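You operate a simulated robot arm through the tools that you are given. There is no shell and no other tool.

The job below is to be done with a simulated robot arm. You get a single attempt, and the scene is never put back.

Task
Bale the two foil balls from the box on the baler.
Fine: latch the lid, then switch on; press till the BALE lamp lights; switch the baler off after.
Where things are to end (x, y in the base frame): foil ball within 60 mm of [600, 120]; foil ball within 60 mm of [600, 230].

It is judged by the outcome, as a careful person would: the job done as asked, and still so three seconds after it is handed in. It fails if anything else is knocked over, pushed out of place, dropped, spilled or broken. Lids that push on must go on centred and level and be pressed home; caps that screw on are set level and turned clockwise until they are tight.

Robot
A 7-joint arm with a two-finger gripper, fixed in place. Base frame: the origin is on the floor under the middle of its stand, x ahead of it, y to its left, z up; the work surface is at about z = 927. Lengths are in mm, angles in rad, forces in N, time in s.
With the tool pointing down near the work surface it reaches from about 320 to 760 mm from the base axis. Its first joint turns from -2.897 to 2.897 rad. Payload 1.71 kg.
The tool frame sits at the grasp point between the pads (the TCP): z along the fingers, y along the line on which they close. The tips reach 20 mm beyond it. The gripper opens to 96 mm; its body begins 113 mm behind the TCP.
Orientation is that of the tool frame in the base frame, as a unit quaternion [x, y, z, w]. With the fingers straight down and closing along the base's y, the tool's x points along the base's -x, its y along +y and its z along -z.

Tools
- The arm moves only by the tool servo_tool. Its argument "commands" is a list of rows, each an object (a shift or turn left out is 0, a gripper value left out holds the last) with "hand": the finger opening in mm, from 0 to 96; "translation": the shift along the tool's x, y, z in mm, a list of three; "rotation": the turn, a rotation vector about the tool's x, y, z in rad, a list of three. In form: [{"hand": hand, "translation": [tx, ty, tz], "rotation": [ax, ay, az]}, ...]. A call has 1 to 20 rows; each row is the pose to reach, as a shift and turn from the pose commanded when the call began, along the tool's axes at that moment. Each row takes 0.2 s and may step no farther than 50 mm and 0.15 rad from the row before; otherwise, or with a gripper value out of range, the whole call is refused. A pose out of reach is approached as far as the arm can. The call stops where the force on the tool passes 90 N (or 10 N more than at its start, if that is more) or the arm is blocked; 0.2 s more then pass. Each finger travels about 153 mm/s and halts on what it meets, pressing with about 33 N; the grip force reading is that of the motor and also rises with nothing between the fingers. The clock runs only during rows and for 0.2 s after the last one: add rows that repeat a pose to give the fingers time. It gives the time, the measured TCP pose, the force on the tool (base axes), the opening and the grip force at its end, in the units of the frame above (readings bear some noise), with the torque about the TCP (base axes, N m) and any sound that the robot's microphone picked up.
- Cameras (640 x 400 px; columns grow to the right, rows downward): "scene" is fixed at [400.2, -496.7, 1647.8]; the picture's right is [0.96, -0.28, 0.00], its down [-0.20, -0.70, -0.68] and it looks along [0.19, 0.66, -0.73] (base axes); focal length 303 px, centre (320, 200). "wrist" rides on the gripper at [66, 14, -145] in the tool frame; the picture's right is [-0.21, 0.98, 0.00], its down [-0.88, -0.19, -0.44] and it looks along [-0.44, -0.09, 0.90] (tool axes); focal length 275 px, centre (320, 200).
- camera(camera): a new picture of that camera. The clock stands still meanwhile.
- move_column(by): moves the trunk up (or, below 0, down) by that many mm; the arm rides with it, the base frame stays. It gives what a move gives, with no picture.
- locate(camera, pixels): for up to 12 pixels [column, row] of the newest picture of that camera ("zoom" is the newest enlarged one), the place [x, y, z] in the base frame of the surface seen there, good to about 3 mm, but the place of the scene camera against the robot may be out by one fixed shift of up to 12 mm in any direction. The clock stands still meanwhile.
- inspect(camera, box): a new picture of the part [left, top, right, bottom] of that camera's present view, enlarged. The clock stands still meanwhile.
- hand_in(): hands the job in; it is judged then, once.

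Unless the task says otherwise, let go and move clear before handing in.

The tools are called after "Emit:" as a command line: name --argument value ..., lists and objects as JSON in quotes. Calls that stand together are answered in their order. servo_tool: Moves the arm, as the interface text tells. Its arguments: {"type":"object","properties":{"commands":{"type":"array"}},"required":["commands"]} The other tools are called the same way: move_column (by) moves the trunk up or down; camera (camera) takes a picture; locate (camera, pixels) gives the place of the surface under pixels of a picture; inspect (camera, box) takes an enlarged picture of a part of a camera's view; hand_in () hands the job in.

At the start:

```text
clock: 0.0
ee_pos: [585.9, 71.3, 1307.9]
ee_rot: [0.0, 1.0, 0.0, -0.001]
contact_force: [-0.1, 0.8, -0.1]
ft_torque: [0.0, 0.01, 0.0]
grip_width: 96.0
grip_force: 0.1
trunk travel left (down, up): [-325.0, 61.0]
```

scene: 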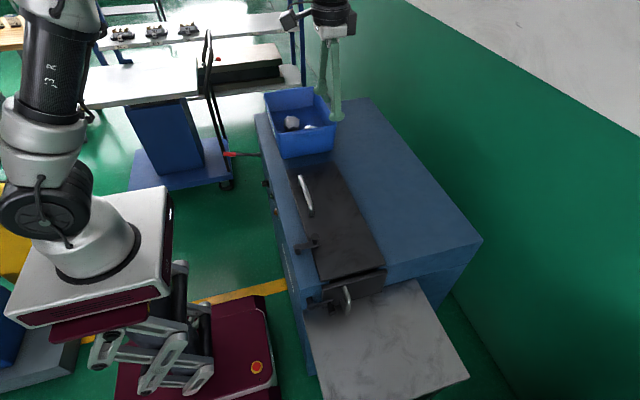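
wrist: 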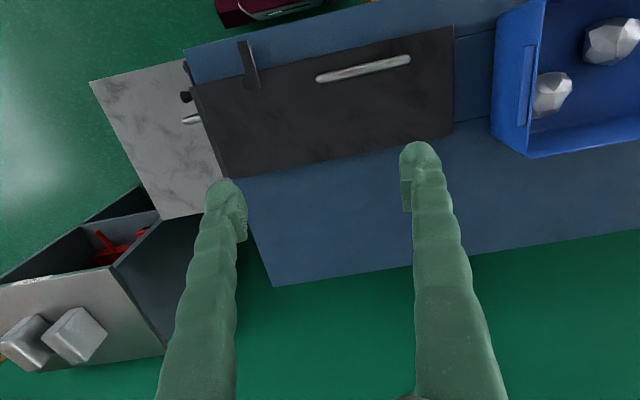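

The scene picture shows a blue box with the foil balls around (292,123), a dark lid with a handle at (305,195), a latch at (308,245), and a second handle at (347,298). I'll take enlarged pictures of these before moving.

Emit:
inspect --camera "scene" --box '[240, 70, 400, 170]'

Emit:
inspect --camera "scene" --box '[250, 150, 410, 250]'

Emit:
inspect --camera "scene" --box '[250, 230, 410, 330]'

Emit:
inspect --camera "wrist" --box '[160, 0, 480, 200]'

```text
4.00 times, centred on (320, 120) of scene
```

zoom: 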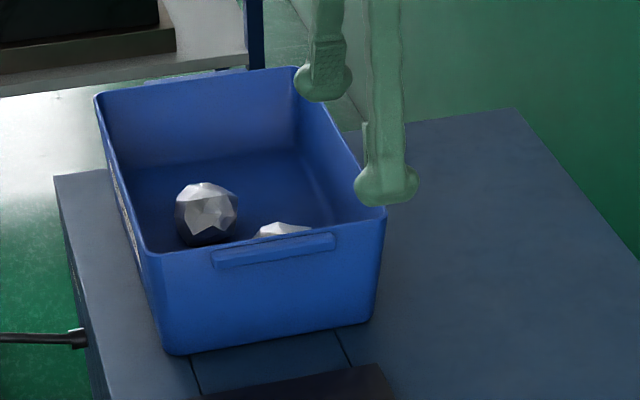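

```text
4.00 times, centred on (330, 200) of scene
```

zoom: 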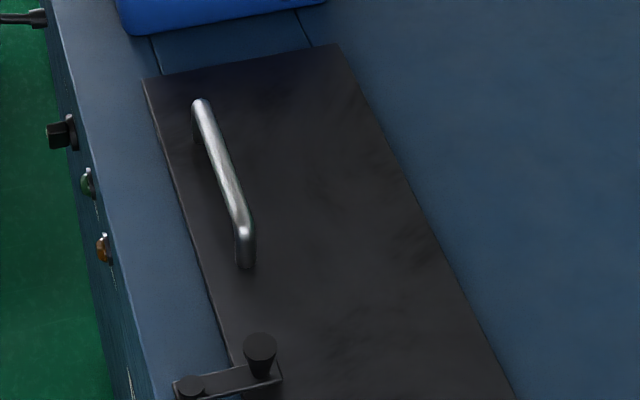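

```text
4.00 times, centred on (330, 280) of scene
```

zoom: 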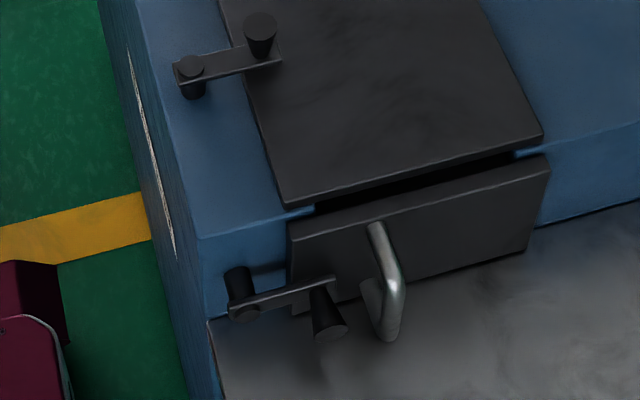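

```text
2.00 times, centred on (320, 100) of wrist
```

zoom: 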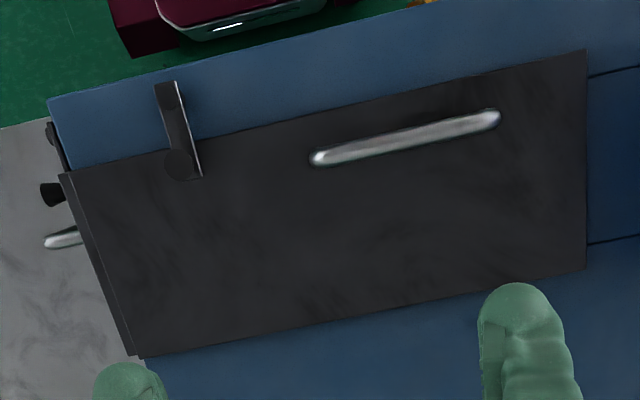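

The zooms show a hinged dark lid with a swing latch, an end door with its own latch and a handle, and a knob plus two lamps/buttons on the front face. I'll locate the key points in the base frame.

Emit:
locate --camera "scene" --pixels '[[287, 170], [334, 161], [385, 266], [322, 281], [300, 176], [311, 214], [315, 239], [298, 247], [292, 123], [308, 128], [265, 183], [272, 196]]'

Emit:
locate --camera "wrist" --pixels '[[453, 26], [452, 132], [230, 178], [190, 88], [320, 78], [408, 59], [250, 82], [244, 45], [552, 95], [615, 40], [205, 118], [470, 60]]'

Emit:
camera --camera "scene"

```text
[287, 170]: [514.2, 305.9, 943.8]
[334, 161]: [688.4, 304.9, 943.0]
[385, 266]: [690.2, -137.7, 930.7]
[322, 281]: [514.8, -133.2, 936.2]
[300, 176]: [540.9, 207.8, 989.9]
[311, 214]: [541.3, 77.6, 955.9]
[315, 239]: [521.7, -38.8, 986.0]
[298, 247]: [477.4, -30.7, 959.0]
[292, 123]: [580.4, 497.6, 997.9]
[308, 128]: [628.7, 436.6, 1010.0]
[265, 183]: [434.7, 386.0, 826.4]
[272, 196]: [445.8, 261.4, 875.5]
```

```text
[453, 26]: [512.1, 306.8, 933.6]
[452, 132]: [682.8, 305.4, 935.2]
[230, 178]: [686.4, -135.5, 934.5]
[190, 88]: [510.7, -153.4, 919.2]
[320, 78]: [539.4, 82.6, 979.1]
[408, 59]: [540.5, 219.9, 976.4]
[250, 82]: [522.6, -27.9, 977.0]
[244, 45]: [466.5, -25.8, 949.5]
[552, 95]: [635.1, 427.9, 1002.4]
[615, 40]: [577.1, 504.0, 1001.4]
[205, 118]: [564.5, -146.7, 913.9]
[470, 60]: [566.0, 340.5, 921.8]
```

```text
taken
```

scene: 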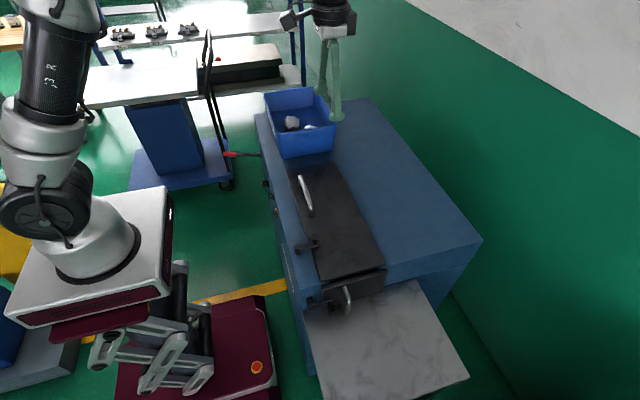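

The wrist camera puts the lid at x 512–687, y −140–306, top z ≈ 934, with the handle along y at x ≈ 540. I'll look closer at the front panel and the seam near the box.

Emit:
inspect --camera "scene" --box '[250, 170, 306, 205]'

Emit:
inspect --camera "scene" --box '[250, 200, 330, 250]'

Emit:
inspect --camera "wrist" --box '[440, 0, 640, 125]'

Emit:
inspect --camera "wrist" --box '[0, 180, 320, 380]'

```text
11.43 times, centred on (278, 188) of scene
```

zoom: 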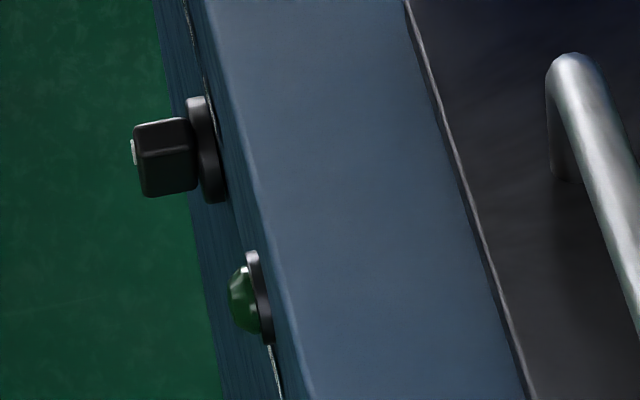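

```text
8.00 times, centred on (290, 225) of scene
```

zoom: 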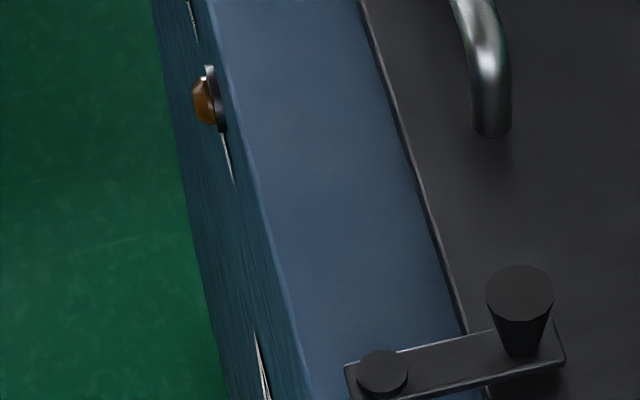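

```text
3.20 times, centred on (540, 62) of wrist
```

zoom: 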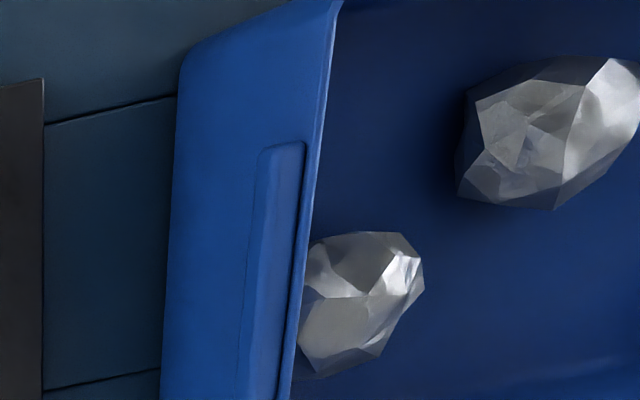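

```text
2.00 times, centred on (160, 280) of wrist
```

zoom: 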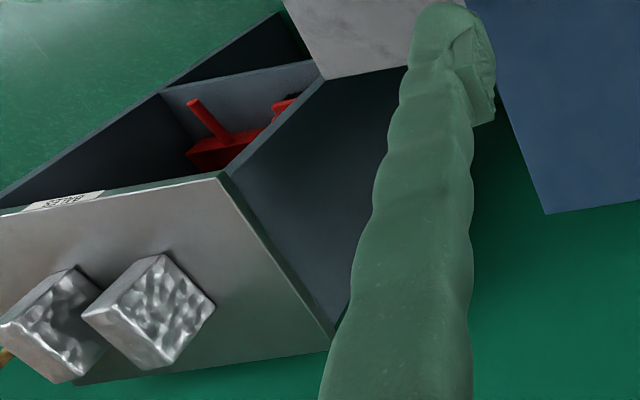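

The panel shows a knob at scene (265,183), a green lamp (272,196) and an amber lamp (276,211). A rod with a red tip shows at (225–262,154). I'll zoom in on that rod and the front edge.

Emit:
inspect --camera "scene" --box '[190, 130, 286, 190]'

Emit:
inspect --camera "scene" --box '[255, 225, 335, 275]'

Emit:
locate --camera "scene" --pixels '[[226, 153], [234, 154], [245, 155], [258, 156], [264, 183], [267, 183], [270, 196], [272, 197], [275, 212], [277, 212], [283, 240], [290, 270]]'

```text
6.67 times, centred on (238, 160) of scene
```

zoom: 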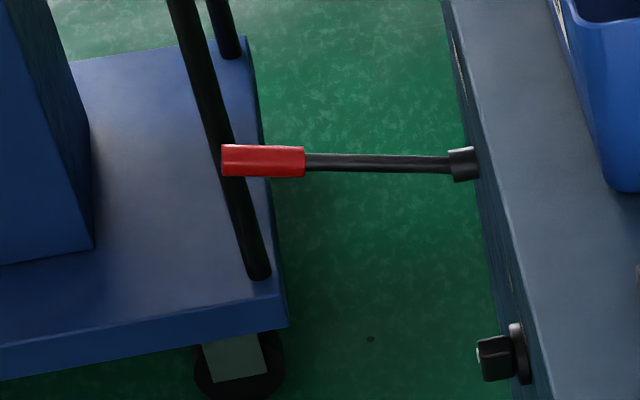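

```text
8.00 times, centred on (295, 250) of scene
```

zoom: 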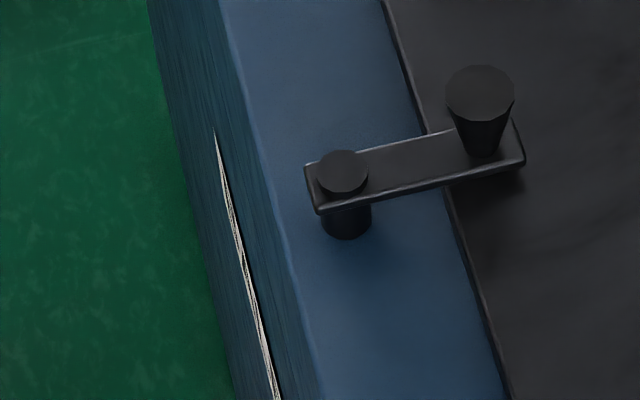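

```text
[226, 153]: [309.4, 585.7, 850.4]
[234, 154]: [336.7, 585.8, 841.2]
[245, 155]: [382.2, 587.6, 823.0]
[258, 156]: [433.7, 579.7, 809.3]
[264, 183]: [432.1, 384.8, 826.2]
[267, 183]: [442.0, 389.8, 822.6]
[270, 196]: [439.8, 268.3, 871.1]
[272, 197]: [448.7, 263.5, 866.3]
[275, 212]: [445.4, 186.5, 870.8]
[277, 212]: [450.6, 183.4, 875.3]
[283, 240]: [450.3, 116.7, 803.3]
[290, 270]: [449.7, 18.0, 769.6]
```

The rod with the red grip (about x 300–340, y 585, z ≈ 840) looks like the press lever, and the panel faces −x at x ≈ 450. I'll tilt the wrist and move back to see the panel from the front.

Emit:
servo_tool --commands '[{"translation": [20, 17, 25], "rotation": [0, -0.065, 0], "hand": 0}, {"translation": [40, 35, 50], "rotation": [0, -0.13, 0]}, {"translation": [60, 52, 75], "rotation": [0, -0.195, 0]}, {"translation": [80, 70, 100], "rotation": [0, -0.26, 0]}, {"translation": [100, 87, 125], "rotation": [0, -0.325, 0]}, {"translation": [120, 105, 150], "rotation": [0, -0.39, 0]}, {"translation": [140, 122, 175], "rotation": [0, -0.455, 0]}, {"translation": [160, 140, 200], "rotation": [0, -0.52, 0]}, {"translation": [180, 157, 225], "rotation": [0, -0.585, 0]}, {"translation": [200, 175, 250], "rotation": [0, -0.65, 0]}, {"translation": [220, 192, 275], "rotation": [0, -0.715, 0]}, {"translation": [236, 209, 300], "rotation": [0, -0.785, 0]}]'

Emit:
camera --camera "wrist"

Emit:
camera --camera "scene"

```text
clock: 2.4
ee_pos: [400.6, 167.5, 1048.6]
ee_rot: [0.143, 0.926, -0.037, 0.349]
contact_force: [-0.6, -0.9, -0.6]
ft_torque: [-0.04, 0.02, -0.02]
grip_width: 0.0
grip_force: 29.3
trunk travel left (down, up): [-325.0, 61.0]
stopped in row 12: the arm was blocked; the commanded pose is now the measured one
```

```text
taken
```

wrist: 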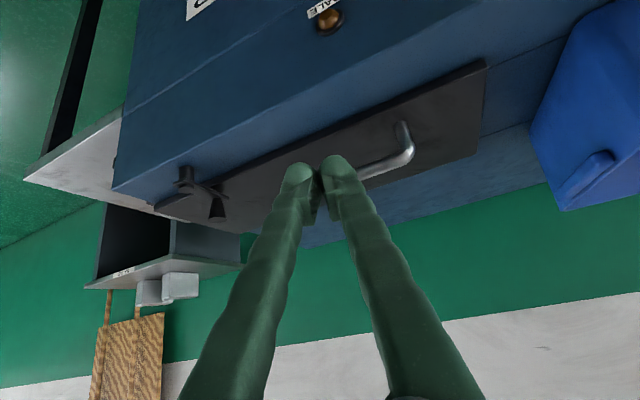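

```text
taken
```

scene: 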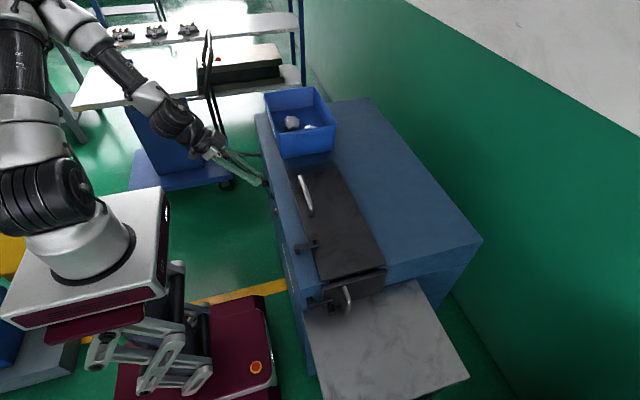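

The arm was blocked at (400,167,1049) by its own joint limits, but the wrist view already shows lid handle and an amber lamp labelled "…ALE" at (328,18). I'll locate the robot's base parts to understand the arm's height.

Emit:
locate --camera "scene" --pixels '[[150, 200], [30, 300], [95, 240], [50, 195], [90, 190], [30, 130], [60, 15], [180, 130], [125, 75], [160, 290]]'

Emit:
inspect --camera "wrist" --box '[160, 0, 360, 125]'

```text
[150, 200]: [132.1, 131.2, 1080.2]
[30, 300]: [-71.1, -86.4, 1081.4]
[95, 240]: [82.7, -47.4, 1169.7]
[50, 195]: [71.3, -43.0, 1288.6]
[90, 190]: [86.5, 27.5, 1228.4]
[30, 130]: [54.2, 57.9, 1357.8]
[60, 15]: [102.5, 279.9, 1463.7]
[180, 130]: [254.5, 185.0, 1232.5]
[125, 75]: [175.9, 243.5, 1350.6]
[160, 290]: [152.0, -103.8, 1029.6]
```

```text
3.20 times, centred on (260, 62) of wrist
```

zoom: 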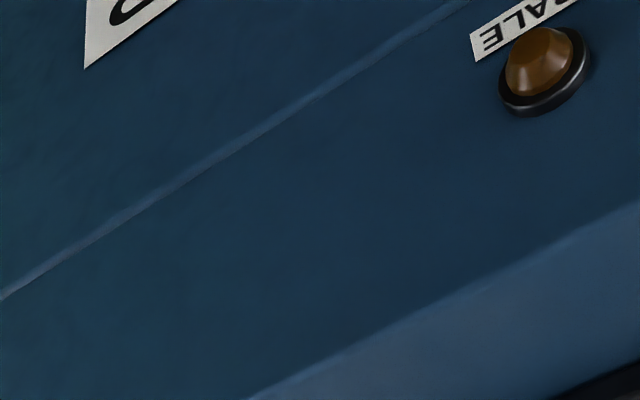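

The BALE lamp is the amber one at y ≈ 185, and the arm's base sits high (z ≈ 1071). I'll undo most of the tilt and pull back, then lower the trunk for better reach.

Emit:
servo_tool --commands '[{"translation": [10, 11, -9], "rotation": [-0.015, 0.052, -0.034]}, {"translation": [20, 22, -18], "rotation": [-0.03, 0.104, -0.068]}, {"translation": [30, 33, -27], "rotation": [-0.045, 0.156, -0.102]}, {"translation": [40, 44, -36], "rotation": [-0.06, 0.208, -0.136]}, {"translation": [50, 55, -45], "rotation": [-0.075, 0.26, -0.17]}, {"translation": [60, 66, -54], "rotation": [-0.09, 0.312, -0.204]}, {"translation": [70, 77, -60], "rotation": [-0.105, 0.364, -0.238]}, {"translation": [77, 88, -64], "rotation": [-0.116, 0.415, -0.273]}, {"translation": [77, 88, -64], "rotation": [-0.116, 0.415, -0.273]}]'

Emit:
camera --camera "wrist"

```text
clock: 4.4
ee_pos: [322.0, 290.7, 1049.6]
ee_rot: [-0.015, 0.989, 0.004, 0.149]
contact_force: [0.2, -1.1, 0.1]
ft_torque: [0.01, -0.02, 0.0]
grip_width: 0.1
grip_force: 29.5
trunk travel left (down, up): [-325.0, 61.0]
```

```text
taken
```

wrist: 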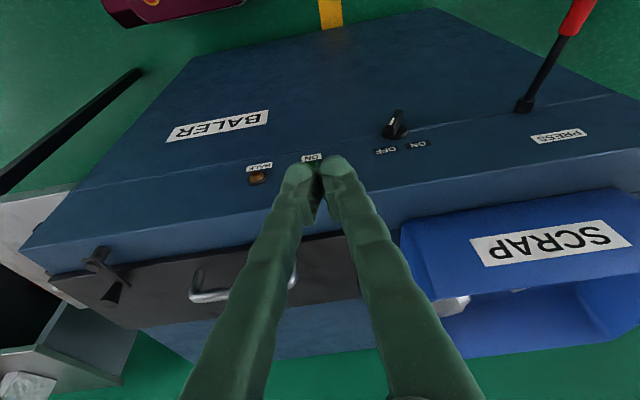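

The wrist view reads the panel: knob at (395,125) with OFF and ON labels, an ON lamp by (312,158), the BALE lamp at (258,178), and the PRESS lever at (555,55). I'll zoom on the knob and lever.

Emit:
inspect --camera "wrist" --box '[340, 90, 460, 165]'

Emit:
inspect --camera "wrist" --box '[480, 0, 640, 150]'

Emit:
locate --camera "wrist" --pixels '[[394, 115], [392, 132], [398, 122], [386, 151], [418, 143], [524, 106], [560, 136], [567, 35], [575, 15], [258, 178], [311, 158], [545, 72]]'

```text
5.33 times, centred on (400, 128) of wrist
```

zoom: 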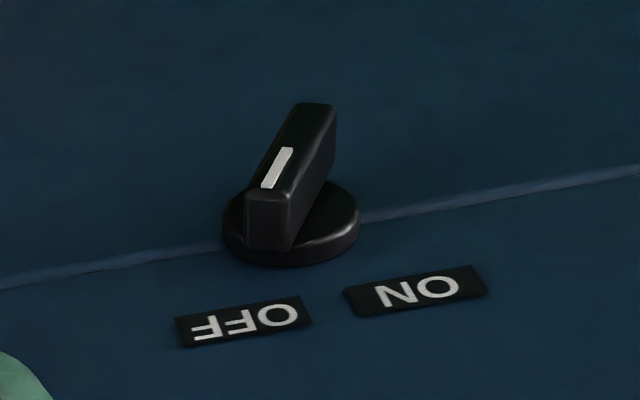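

```text
2.67 times, centred on (560, 75) of wrist
```

zoom: 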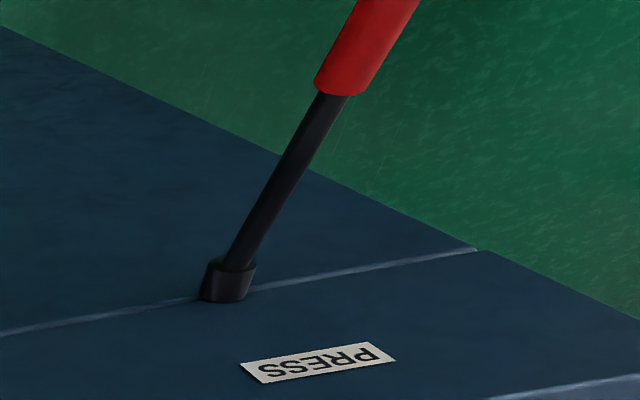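

```text
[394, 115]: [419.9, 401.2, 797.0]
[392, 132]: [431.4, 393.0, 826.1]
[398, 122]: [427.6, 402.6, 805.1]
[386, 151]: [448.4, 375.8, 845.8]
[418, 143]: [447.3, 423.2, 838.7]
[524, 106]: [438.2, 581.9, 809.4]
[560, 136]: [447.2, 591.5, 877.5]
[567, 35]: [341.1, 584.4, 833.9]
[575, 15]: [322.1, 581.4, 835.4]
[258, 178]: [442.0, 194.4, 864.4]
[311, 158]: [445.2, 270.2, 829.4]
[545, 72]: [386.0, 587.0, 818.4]
```

The knob at (395,125) points to OFF, and the lever grip sits at about (330,583,835). I'll work from the top first, moving to straight-down above the lid latch knob near (522,−28).

Emit:
servo_tool --commands '[{"hand": 50, "translation": [-18, -32, 4.5], "rotation": [0.001, 0.03, 0.003]}, {"translation": [-37, -65, 9], "rotation": [0.002, 0.06, 0.006]}, {"translation": [-55, -97, 13.5], "rotation": [0.003, 0.09, 0.009]}, {"translation": [-74, -130, 18], "rotation": [0.004, 0.12, 0.012]}, {"translation": [-92, -162, 22.5], "rotation": [0.005, 0.15, 0.015]}, {"translation": [-111, -195, 27], "rotation": [0.006, 0.18, 0.018]}, {"translation": [-129, -227, 32], "rotation": [0.007, 0.21, 0.021]}, {"translation": [-148, -260, 36.5], "rotation": [0.008, 0.24, 0.024]}, {"translation": [-166, -292, 41], "rotation": [0.008, 0.27, 0.027]}, {"translation": [-185, -325, 45.4], "rotation": [0.008, 0.298, 0.03]}, {"translation": [-185, -325, 45.4], "rotation": [0.008, 0.298, 0.03]}]'

Emit:
camera --camera "wrist"

```text
clock: 6.8
ee_pos: [519.5, -27.7, 1059.0]
ee_rot: [0.0, 1.0, -0.001, 0.001]
contact_force: [-0.4, -0.9, 0.0]
ft_torque: [0.03, -0.01, 0.02]
grip_width: 50.1
grip_force: 0.1
trunk travel left (down, up): [-325.0, 61.0]
```

```text
taken
```

wrist: 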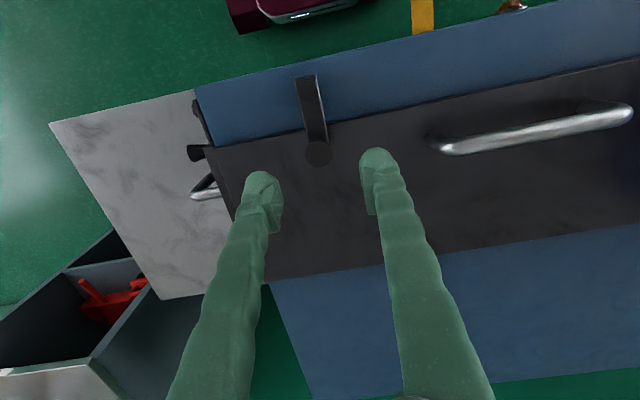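

The latch knob is at (318,152) between the open fingertips, its arm running to (308,80). I'll locate it precisely and zoom.

Emit:
locate --camera "wrist" --pixels '[[318, 153], [318, 142], [318, 164], [306, 153], [331, 153], [310, 85], [303, 77], [318, 77], [320, 130], [335, 200]]'

Emit:
inspect --camera "wrist" --box '[240, 60, 400, 210]'

```text
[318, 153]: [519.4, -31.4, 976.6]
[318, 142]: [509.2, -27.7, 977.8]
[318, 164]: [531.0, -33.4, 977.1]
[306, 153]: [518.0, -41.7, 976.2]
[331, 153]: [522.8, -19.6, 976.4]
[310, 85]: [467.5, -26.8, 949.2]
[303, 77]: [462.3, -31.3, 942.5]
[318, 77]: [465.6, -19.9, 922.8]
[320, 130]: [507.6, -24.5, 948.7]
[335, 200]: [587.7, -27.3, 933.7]
```

```text
2.67 times, centred on (320, 135) of wrist
```

zoom: 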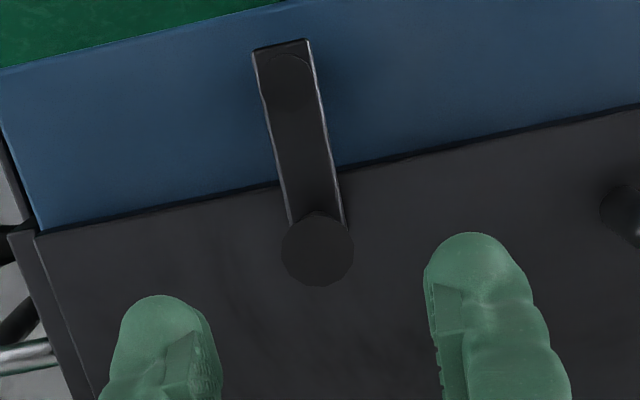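

The knob's top centre is (520,−30.5,977), about 22 mm across, over the latch bar at z ≈ 949. I'll descend around it and close.

Emit:
servo_tool --commands '[{"translation": [0, -3, 20]}, {"translation": [0, -3, 45]}, {"translation": [0, -3, 65]}, {"translation": [0, -3, 78]}, {"translation": [0, -3, 85]}, {"translation": [0, -3, 85], "hand": 15}, {"translation": [0, -3, 85], "hand": 15}, {"translation": [0, -3, 85], "hand": 15}]'

Emit:
camera --camera "wrist"

```text
clock: 8.6
ee_pos: [521.7, -33.1, 972.7]
ee_rot: [0.001, 1.0, -0.003, -0.001]
contact_force: [0.3, 1.6, -5.8]
ft_torque: [0.02, -0.29, -0.02]
grip_width: 16.5
grip_force: 35.1
trunk travel left (down, up): [-325.0, 61.0]
```

```text
taken
```

wrist: 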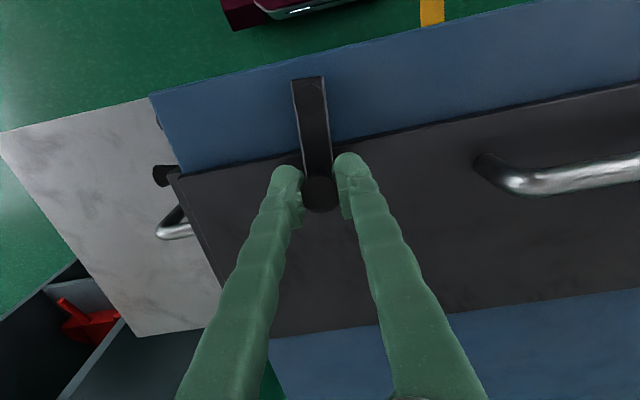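

The knob is gripped at 16.5 mm, with the latch bar still pointing at +x. I'll test the swing toward −y in small arc steps about the pivot near (469,−27).

Emit:
servo_tool --commands '[{"translation": [0.2, -4.4, 0]}, {"translation": [0.8, -8.9, 0]}, {"translation": [1.7, -13.2, 0]}, {"translation": [3.1, -17.4, 0]}, {"translation": [4.8, -21.6, 0]}, {"translation": [6.8, -25.5, 0]}]'

Emit:
camera --camera "wrist"

```text
clock: 10.0
ee_pos: [514.9, -59.4, 975.3]
ee_rot: [0.001, 1.0, -0.002, 0.0]
contact_force: [-0.9, 5.4, -6.5]
ft_torque: [0.07, -0.26, -0.17]
grip_width: 16.6
grip_force: 34.8
trunk travel left (down, up): [-325.0, 61.0]
```

```text
taken
```

wrist: 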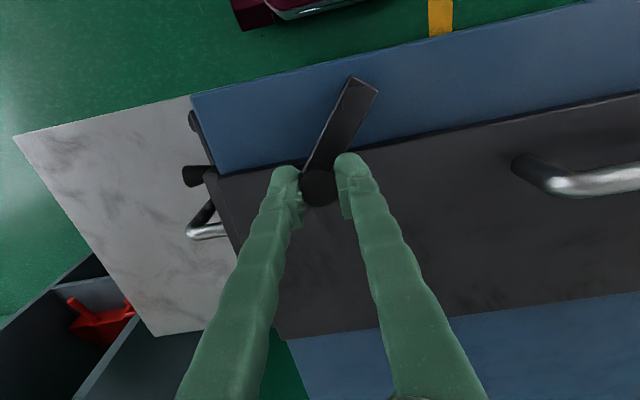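

The latch swings freely toward −y. I'll continue it to about 95° so it clears the lid.

Emit:
servo_tool --commands '[{"translation": [2.5, -3.8, 0]}, {"translation": [5.1, -7.3, 0]}, {"translation": [8.2, -10.6, 0]}, {"translation": [11.4, -13.6, 0]}, {"translation": [15, -16.3, 0]}, {"translation": [18.7, -18.7, 0]}, {"translation": [22.6, -20.7, 0]}, {"translation": [26.7, -22.4, 0]}, {"translation": [31, -23.8, 0]}, {"translation": [35.3, -24.7, 0]}, {"translation": [39.7, -25.3, 0]}, {"translation": [44.2, -25.5, 0]}, {"translation": [48.6, -25.3, 0]}]'

Emit:
camera --camera "wrist"

```text
clock: 12.8
ee_pos: [462.4, -88.5, 974.1]
ee_rot: [0.001, 1.0, -0.003, -0.003]
contact_force: [-2.3, 1.2, 0.2]
ft_torque: [0.04, 0.06, 0.03]
grip_width: 16.2
grip_force: 1.0
trunk travel left (down, up): [-325.0, 61.0]
```

```text
taken
```

wrist: 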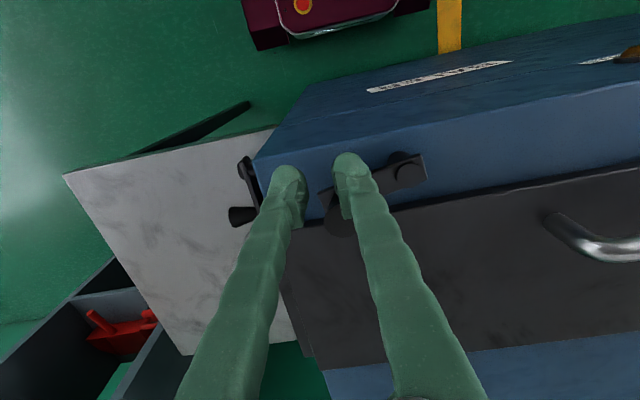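

The fingers slipped off near the end; the bar now runs from (405,165) to the knob at (340,222). I'll locate it to see whether it clears the lid edge.

Emit:
locate --camera "wrist" --pixels '[[340, 224], [328, 222], [342, 233], [400, 162], [425, 180], [325, 190], [400, 210], [327, 208]]'

Emit:
inspect --camera "scene" --box '[280, 220, 360, 270]'

Emit:
inspect --camera "wrist" --box '[260, 130, 440, 250]'

```text
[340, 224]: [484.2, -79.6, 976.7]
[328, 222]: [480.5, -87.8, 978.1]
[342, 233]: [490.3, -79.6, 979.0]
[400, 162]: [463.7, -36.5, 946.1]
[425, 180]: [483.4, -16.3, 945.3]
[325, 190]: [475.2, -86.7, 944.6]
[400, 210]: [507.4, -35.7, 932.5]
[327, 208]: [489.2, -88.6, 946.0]
```

```text
8.00 times, centred on (320, 245) of scene
```

zoom: 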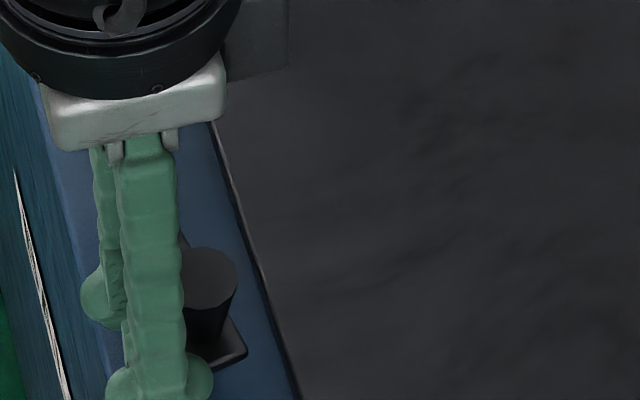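

```text
3.33 times, centred on (350, 190) of wrist
```

zoom: 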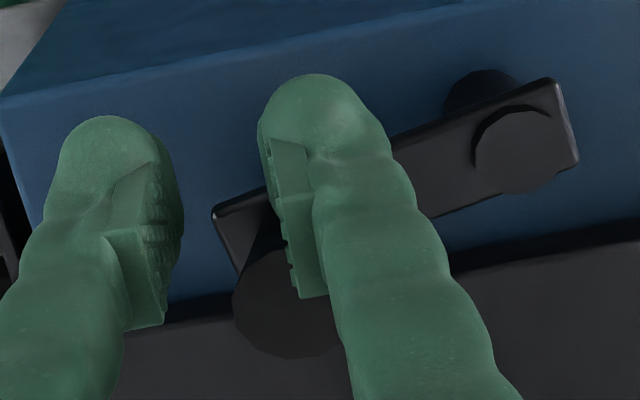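

The latch is now at about 77°, with its knob at x ≈ 484 and the lid edge at x ≈ 510, so it clears the lid. I'll rise, turn the tool a quarter turn so the fingers close along x, and go above the lid handle.

Emit:
servo_tool --commands '[{"translation": [0, 0, -40]}, {"translation": [0, 0, -86], "hand": 50}, {"translation": [-7, 18, -86], "rotation": [0, 0, -0.14]}, {"translation": [-14, 36, -86], "rotation": [0, 0, -0.28]}, {"translation": [-21, 55, -86], "rotation": [0, 0, -0.42]}, {"translation": [-28, 74, -86], "rotation": [0, 0, -0.56]}, {"translation": [-35, 92, -86], "rotation": [0, 0, -0.7]}, {"translation": [-42, 110, -86], "rotation": [0, 0, -0.84]}, {"translation": [-49, 129, -86], "rotation": [0, 0, -0.98]}, {"translation": [-56, 148, -86], "rotation": [0, 0, -1.12]}, {"translation": [-63, 166, -86], "rotation": [0, 0, -1.26]}, {"translation": [-70, 185, -86], "rotation": [0, 0, -1.4]}, {"translation": [-77, 203, -86], "rotation": [0, 0, -1.5]}, {"translation": [-77, 203, -86], "rotation": [0, 0, -1.571]}, {"translation": [-77, 203, -86], "rotation": [0, 0, -1.571]}]'

Emit:
camera --camera "wrist"

Emit:
inspect --camera "scene" --box '[250, 150, 410, 250]'

```text
clock: 16.0
ee_pos: [542.7, 117.8, 1060.2]
ee_rot: [0.707, -0.707, 0.002, 0.0]
contact_force: [-0.6, 0.5, -0.5]
ft_torque: [0.0, -0.01, -0.02]
grip_width: 50.1
grip_force: 0.1
trunk travel left (down, up): [-325.0, 61.0]
```

```text
taken
```

wrist: 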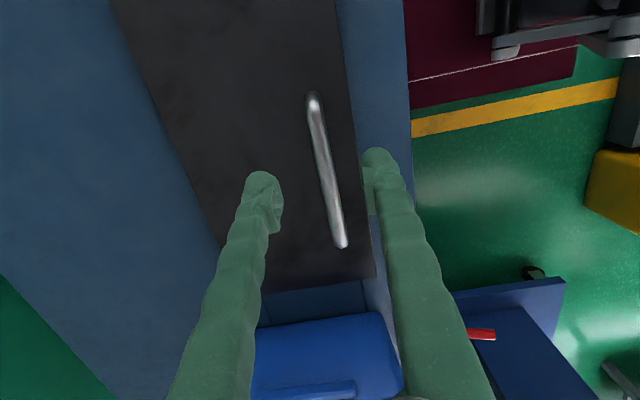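

```text
4.00 times, centred on (330, 200) of scene
```

zoom: 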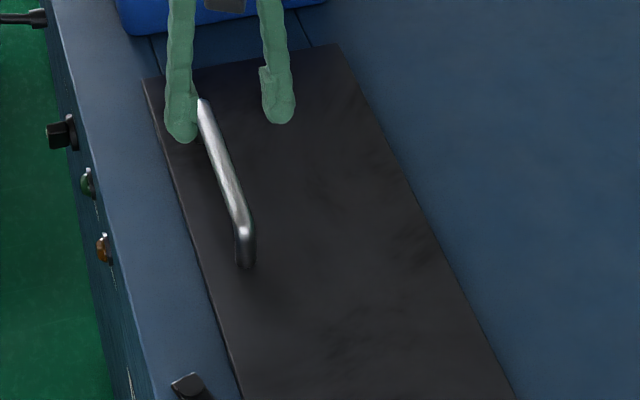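

The fingers now straddle the handle, whose bar runs from (313,98) to (342,245). I'll locate it before descending.

Emit:
locate --camera "wrist" --pixels '[[314, 98], [318, 125], [323, 155], [328, 180], [335, 215], [341, 244], [318, 155], [328, 155], [358, 180], [300, 180]]'

```text
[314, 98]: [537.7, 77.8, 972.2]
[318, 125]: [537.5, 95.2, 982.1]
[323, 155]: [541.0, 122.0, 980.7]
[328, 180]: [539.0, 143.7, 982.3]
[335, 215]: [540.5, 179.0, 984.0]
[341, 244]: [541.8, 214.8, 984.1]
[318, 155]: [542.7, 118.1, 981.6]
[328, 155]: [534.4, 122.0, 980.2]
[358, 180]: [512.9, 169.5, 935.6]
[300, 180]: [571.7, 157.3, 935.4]
```

The bar is centred at x ≈ 540 with its top at z ≈ 982, and the lid top is at z ≈ 935. I'll descend to z ≈ 975 and grip it at y ≈ 118.

Emit:
servo_tool --commands '[{"translation": [0, 2, 20]}, {"translation": [0, 2, 45]}, {"translation": [0, 2, 65]}, {"translation": [0, 2, 78]}, {"translation": [0, 2, 85]}, {"translation": [0, 2, 85], "hand": 5}, {"translation": [0, 2, 85], "hand": 5}, {"translation": [0, 2, 85], "hand": 5}, {"translation": [0, 2, 85], "hand": 5}]'

Emit:
camera --camera "wrist"

```text
clock: 18.0
ee_pos: [541.7, 116.8, 974.1]
ee_rot: [-0.707, 0.708, -0.001, -0.001]
contact_force: [-1.3, -0.2, -3.1]
ft_torque: [-0.08, 0.0, 0.04]
grip_width: 11.4
grip_force: 35.3
trunk travel left (down, up): [-325.0, 61.0]
```

```text
taken
```

wrist: 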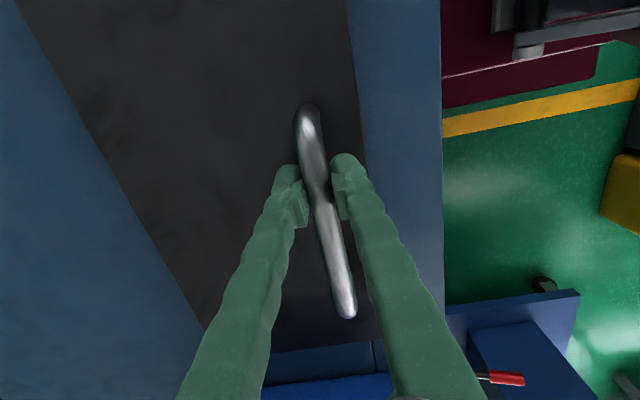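

The handle is gripped at 11.4 mm. I'll lift it 15° on an arc about a hinge assumed along the back edge (x ≈ 687) and check the forces.

Emit:
servo_tool --commands '[{"translation": [0, -2.7, -7.6]}, {"translation": [0, -5.6, -15.1]}, {"translation": [0, -9.0, -22.4]}, {"translation": [0, -12.8, -29.5]}, {"translation": [0, -16.9, -36.5]}]'

Emit:
camera --camera "wrist"

Emit:
camera --camera "scene"

```text
clock: 19.2
ee_pos: [558.2, 116.5, 1013.0]
ee_rot: [0.707, -0.707, 0.002, 0.001]
contact_force: [-8.9, -4.7, -5.3]
ft_torque: [-0.55, 0.02, -0.06]
grip_width: 11.4
grip_force: 34.9
trunk travel left (down, up): [-325.0, 61.0]
```

```text
taken
```

wrist: 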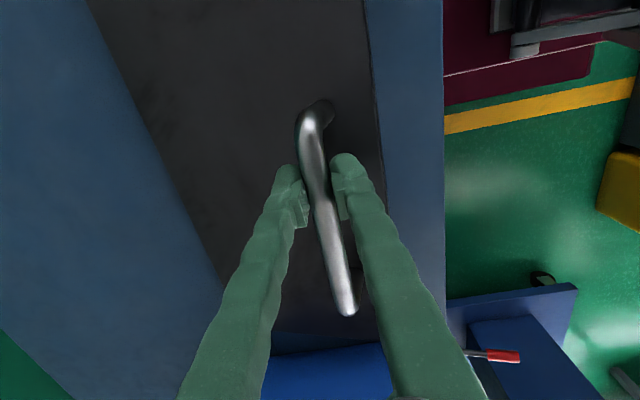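

```text
taken
```

scene: 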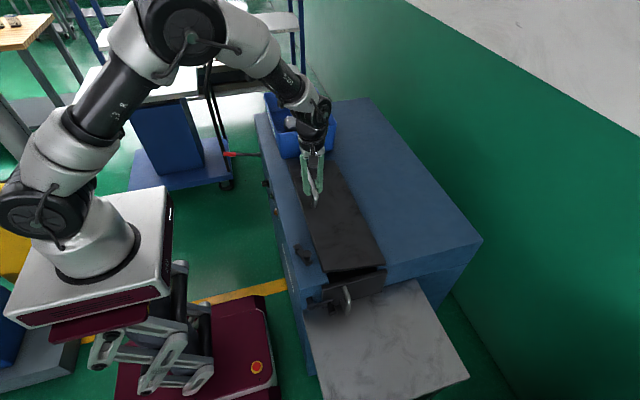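

The lid is lifting with its hinge at the back, and the reaction is mild (about 9 N). I'll continue the arc to 45°.

Emit:
servo_tool --commands '[{"translation": [0, -3.7, -5.6]}, {"translation": [0, -7.7, -11.0]}, {"translation": [0, -11.9, -16.3]}, {"translation": [0, -16.3, -21.3]}, {"translation": [0, -20.9, -26.2]}, {"translation": [0, -25.8, -30.9]}, {"translation": [0, -30.8, -35.3]}, {"translation": [0, -36.0, -39.5]}, {"translation": [0, -41.4, -43.5]}, {"translation": [0, -47.0, -47.2]}, {"translation": [0, -52.8, -50.7]}, {"translation": [0, -58.7, -54.0]}]'

Emit:
camera --camera "wrist"

Emit:
camera --camera "scene"

```text
clock: 21.8
ee_pos: [614.9, 118.1, 1065.6]
ee_rot: [0.707, -0.707, 0.003, 0.0]
contact_force: [-10.0, -8.5, 3.9]
ft_torque: [-0.17, 0.07, -0.15]
grip_width: 11.4
grip_force: 35.2
trunk travel left (down, up): [-325.0, 61.0]
```

```text
taken
```

wrist: 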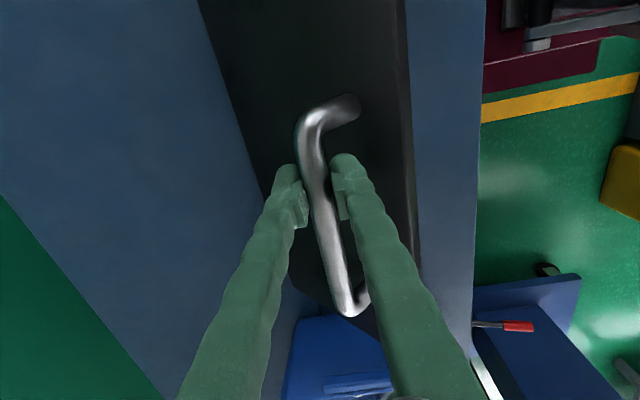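

```text
taken
```

scene: 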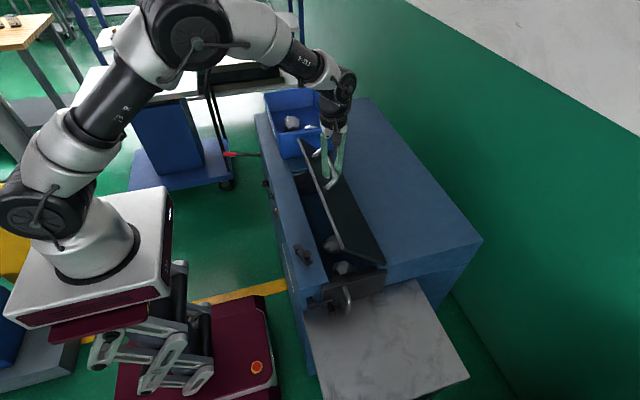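

The lid is at 45° and the chamber shows two foil balls already inside at scene (332,243) and (343,268). I'll continue to about 75°.

Emit:
servo_tool --commands '[{"translation": [0, -6, -3]}, {"translation": [0, -12.1, -5.7]}, {"translation": [0, -18.4, -8.2]}, {"translation": [0, -24.7, -10.3]}, {"translation": [0, -31.2, -12.2]}, {"translation": [0, -37.7, -13.8]}, {"translation": [0, -44.3, -15.1]}, {"translation": [0, -50.9, -16.1]}, {"translation": [0, -57.6, -16.9]}, {"translation": [0, -64.3, -17.3]}, {"translation": [0, -71, -17.5]}, {"translation": [0, -77.8, -17.4]}]'

Emit:
camera --camera "wrist"

Emit:
camera --camera "scene"

```text
clock: 24.4
ee_pos: [695.0, 119.9, 1083.1]
ee_rot: [0.707, -0.707, 0.002, 0.002]
contact_force: [-2.0, -1.2, -0.2]
ft_torque: [-0.14, 0.06, -0.23]
grip_width: 11.3
grip_force: 34.7
trunk travel left (down, up): [-325.0, 61.0]
```

```text
taken
```

wrist: 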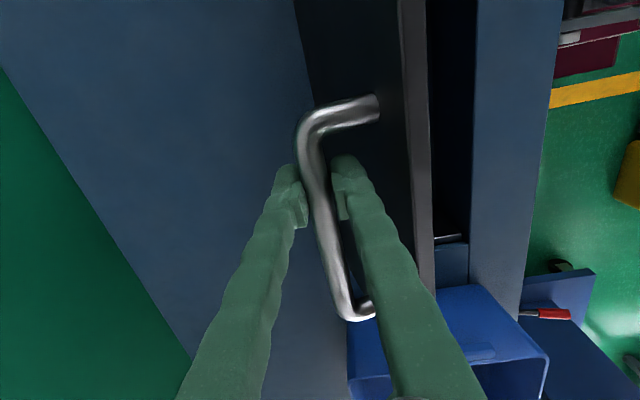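

```text
taken
```

scene: 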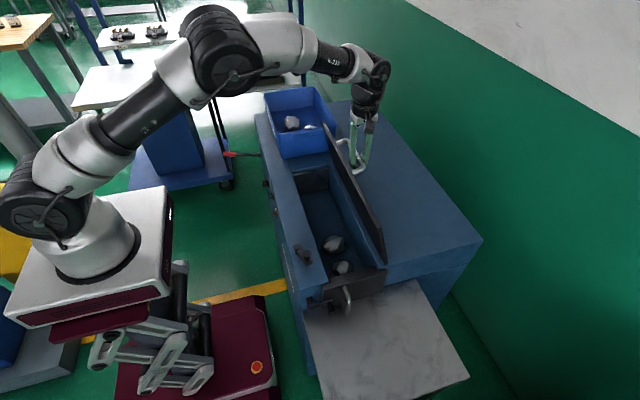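

The lid is at about 75° with almost no reaction. I'll carry on to about 100° so it passes over centre, watching for the stop.

Emit:
servo_tool --commands '[{"translation": [0, -6.7, 0.5]}, {"translation": [0, -13.3, 1.2]}, {"translation": [0, -20, 2.3]}, {"translation": [0, -26.6, 3.5]}, {"translation": [0, -33, 5.2]}, {"translation": [0, -39.5, 7.0]}, {"translation": [0, -45.9, 9.2]}, {"translation": [0, -52.2, 11.5]}, {"translation": [0, -58.3, 14.3]}, {"translation": [0, -64.4, 17.2]}]'

Emit:
camera --camera "wrist"

Emit:
camera --camera "scene"

```text
clock: 25.4
ee_pos: [702.5, 118.6, 1087.4]
ee_rot: [-0.706, 0.708, -0.006, 0.001]
contact_force: [-2.6, -0.4, -29.4]
ft_torque: [0.2, -0.1, -0.37]
grip_width: 12.3
grip_force: 35.1
trunk travel left (down, up): [-325.0, 61.0]
stopped in row 4: the arm was blocked; the commanded pose is now the measured one
```

```text
taken
```

wrist: 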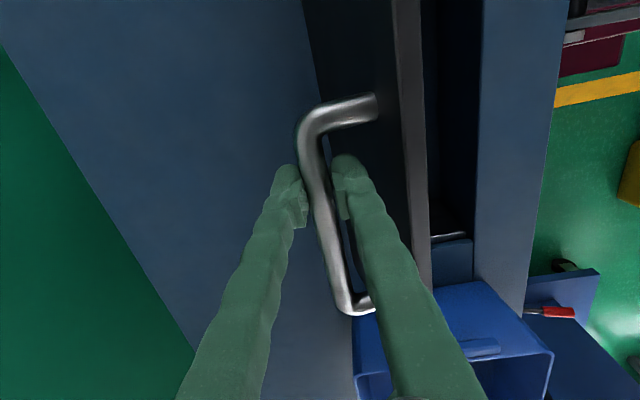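

```text
taken
```

scene: 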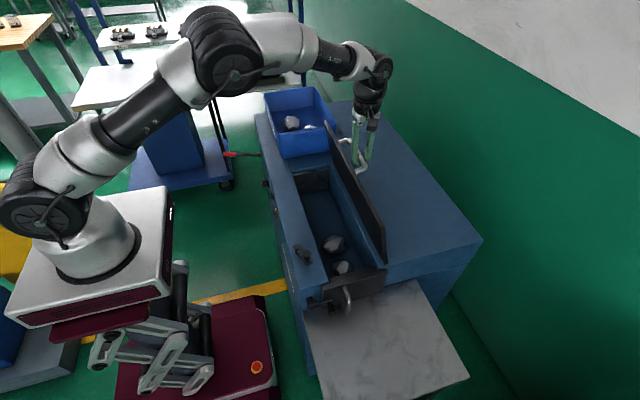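

The arm stopped at x ≈ 702 with about 29 N downward, so something is touching. I'll zoom in on the fingers and lid from both cameras.

Emit:
inspect --camera "scene" --box '[310, 90, 422, 180]'

Emit:
inspect --camera "wrist" --box '[260, 60, 500, 330]'

Emit:
inspect --camera "scene" --box '[290, 160, 418, 300]'

```text
4.44 times, centred on (366, 135) of scene
```

zoom: 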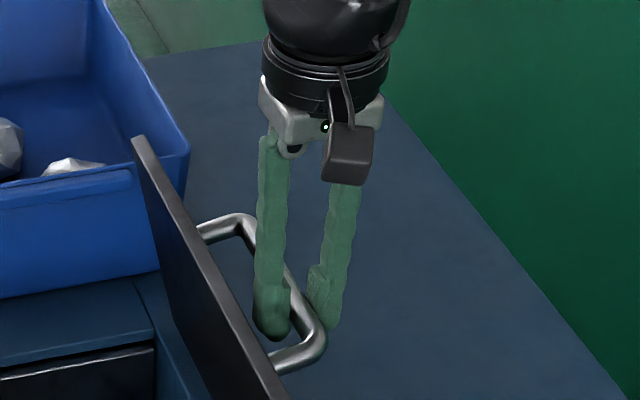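

```text
1.48 times, centred on (380, 195) of wrist
```

zoom: 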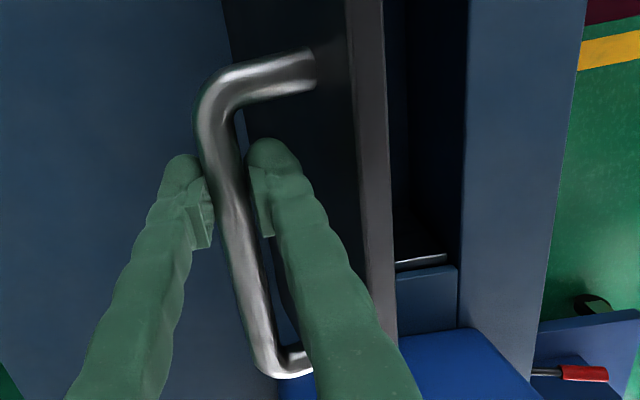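

```text
2.86 times, centred on (354, 230) of scene
```

zoom: 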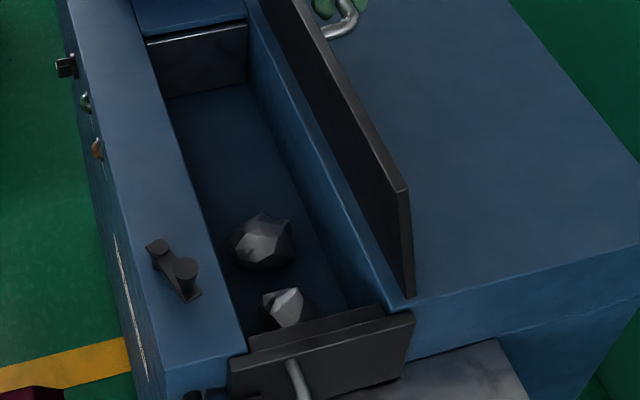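

No contact is obvious in the zooms, and the lid is roughly 78° open. I'll locate the arm's joints and lid edges to tell a joint limit from a lid stop.

Emit:
locate --camera "scene" --pixels '[[45, 210], [100, 130], [185, 80], [215, 40], [260, 40], [330, 60], [370, 70], [370, 100], [330, 125], [385, 262], [368, 245], [360, 170]]'

Emit:
locate --camera "wrist" --pixels '[[395, 20], [405, 120], [415, 200], [425, 285], [408, 20], [432, 285], [352, 108], [310, 140], [340, 290]]'

```text
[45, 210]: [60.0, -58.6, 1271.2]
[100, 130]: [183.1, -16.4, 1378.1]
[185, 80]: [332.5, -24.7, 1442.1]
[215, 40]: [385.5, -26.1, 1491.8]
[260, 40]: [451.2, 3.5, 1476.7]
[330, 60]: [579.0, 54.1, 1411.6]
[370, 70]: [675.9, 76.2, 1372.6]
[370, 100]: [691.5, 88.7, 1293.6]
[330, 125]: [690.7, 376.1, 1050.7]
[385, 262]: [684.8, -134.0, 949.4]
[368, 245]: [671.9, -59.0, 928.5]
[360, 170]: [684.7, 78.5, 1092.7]
```

```text
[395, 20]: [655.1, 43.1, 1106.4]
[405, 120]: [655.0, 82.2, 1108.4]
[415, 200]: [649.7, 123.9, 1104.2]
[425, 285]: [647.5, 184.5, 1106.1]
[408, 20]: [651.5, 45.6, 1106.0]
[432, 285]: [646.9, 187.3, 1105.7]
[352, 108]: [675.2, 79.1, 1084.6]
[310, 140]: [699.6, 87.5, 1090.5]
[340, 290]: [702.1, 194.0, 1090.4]
```

The lid's front edge is at (650, z 1106), which makes it about 78° open. I'll probe with a few small moves to see whether the lid itself resists.

Emit:
servo_tool --commands '[{"translation": [0, 0, 2]}, {"translation": [0, 0, 4]}, {"translation": [0, 0, 5]}]'

Emit:
servo_tool --commands '[{"translation": [0, -2, 0]}, {"translation": [0, -4, 0]}, {"translation": [0, -6, 0]}]'

```text
clock: 26.1
ee_pos: [705.2, 118.7, 1087.9]
ee_rot: [0.707, -0.707, 0.008, -0.004]
contact_force: [-2.2, 1.0, -2.7]
ft_torque: [-0.8, 0.1, -0.31]
grip_width: 11.9
grip_force: 34.7
trunk travel left (down, up): [-325.0, 61.0]
```

```text
clock: 26.9
ee_pos: [710.8, 118.7, 1086.1]
ee_rot: [-0.706, 0.708, -0.008, 0.004]
contact_force: [-1.4, -1.3, 1.9]
ft_torque: [0.27, 0.04, -0.31]
grip_width: 11.8
grip_force: 35.4
trunk travel left (down, up): [-325.0, 61.0]
```

The lid moves on with almost no force, so it isn't at a stop; it is now about 84° open. I'll continue slowly along the refit arc, centre (686,934), radius 149.

Emit:
servo_tool --commands '[{"translation": [0, -3.3, 0.6]}, {"translation": [0, -6.6, 1.3]}, {"translation": [0, -9.9, 2.1]}, {"translation": [0, -13.3, 3]}, {"translation": [0, -16.7, 3.9]}, {"translation": [0, -20, 4.9]}, {"translation": [0, -23.3, 6]}]'

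Emit:
camera --camera "wrist"

Emit:
inspect --camera "scene" --box '[300, 80, 428, 180]'

```text
clock: 27.6
ee_pos: [700.3, 119.1, 1088.5]
ee_rot: [-0.707, 0.707, -0.008, 0.001]
contact_force: [-5.8, 0.5, -43.2]
ft_torque: [0.28, 0.05, -0.23]
grip_width: 12.2
grip_force: 35.1
trunk travel left (down, up): [-325.0, 61.0]
stopped in row 3: the arm was blocked; the commanded pose is now the measured one
```

```text
taken
```

wrist: 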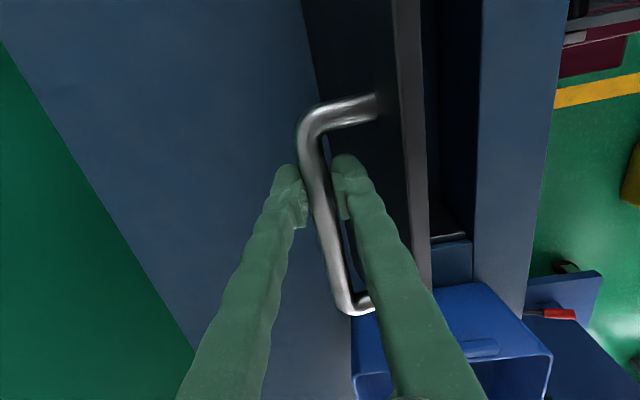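

```text
4.00 times, centred on (364, 130) of scene
```

zoom: 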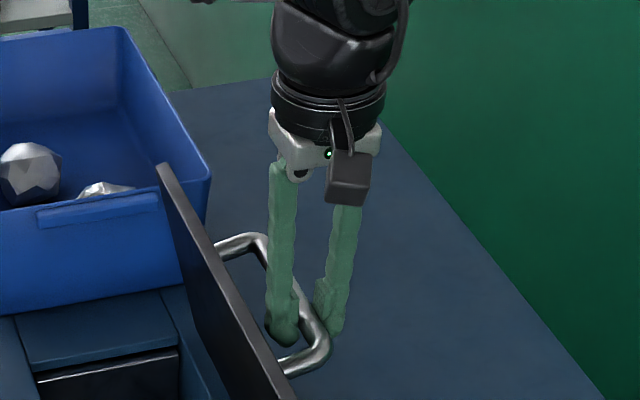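

The arm fell back to x ≈ 700 with a downward pull, which looks like its own reach limit near r ≈ 715. I'll relax the pull and open the fingers a little, still around the bar, to see whether the lid holds by itself.

Emit:
servo_tool --commands '[{"translation": [0, 0, 2]}, {"translation": [0, 0, 4]}, {"translation": [0, 0, 5]}]'

Emit:
servo_tool --commands '[{"hand": 18}, {"hand": 20}, {"hand": 20}, {"hand": 20}]'

Emit:
camera --camera "wrist"

```text
clock: 28.4
ee_pos: [703.6, 119.6, 1088.7]
ee_rot: [-0.706, 0.708, -0.011, 0.007]
contact_force: [-5.9, -1.4, -30.8]
ft_torque: [-0.64, 0.09, -0.41]
grip_width: 12.0
grip_force: 34.7
trunk travel left (down, up): [-325.0, 61.0]
```

```text
clock: 29.4
ee_pos: [702.5, 118.7, 1090.9]
ee_rot: [-0.706, 0.708, -0.012, 0.008]
contact_force: [-0.4, 0.4, 0.3]
ft_torque: [-0.02, 0.0, 0.03]
grip_width: 20.0
grip_force: 0.0
trunk travel left (down, up): [-325.0, 61.0]
```

```text
taken
```

wrist: 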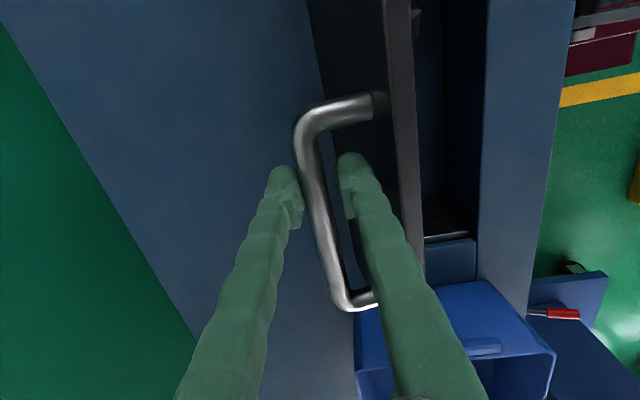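

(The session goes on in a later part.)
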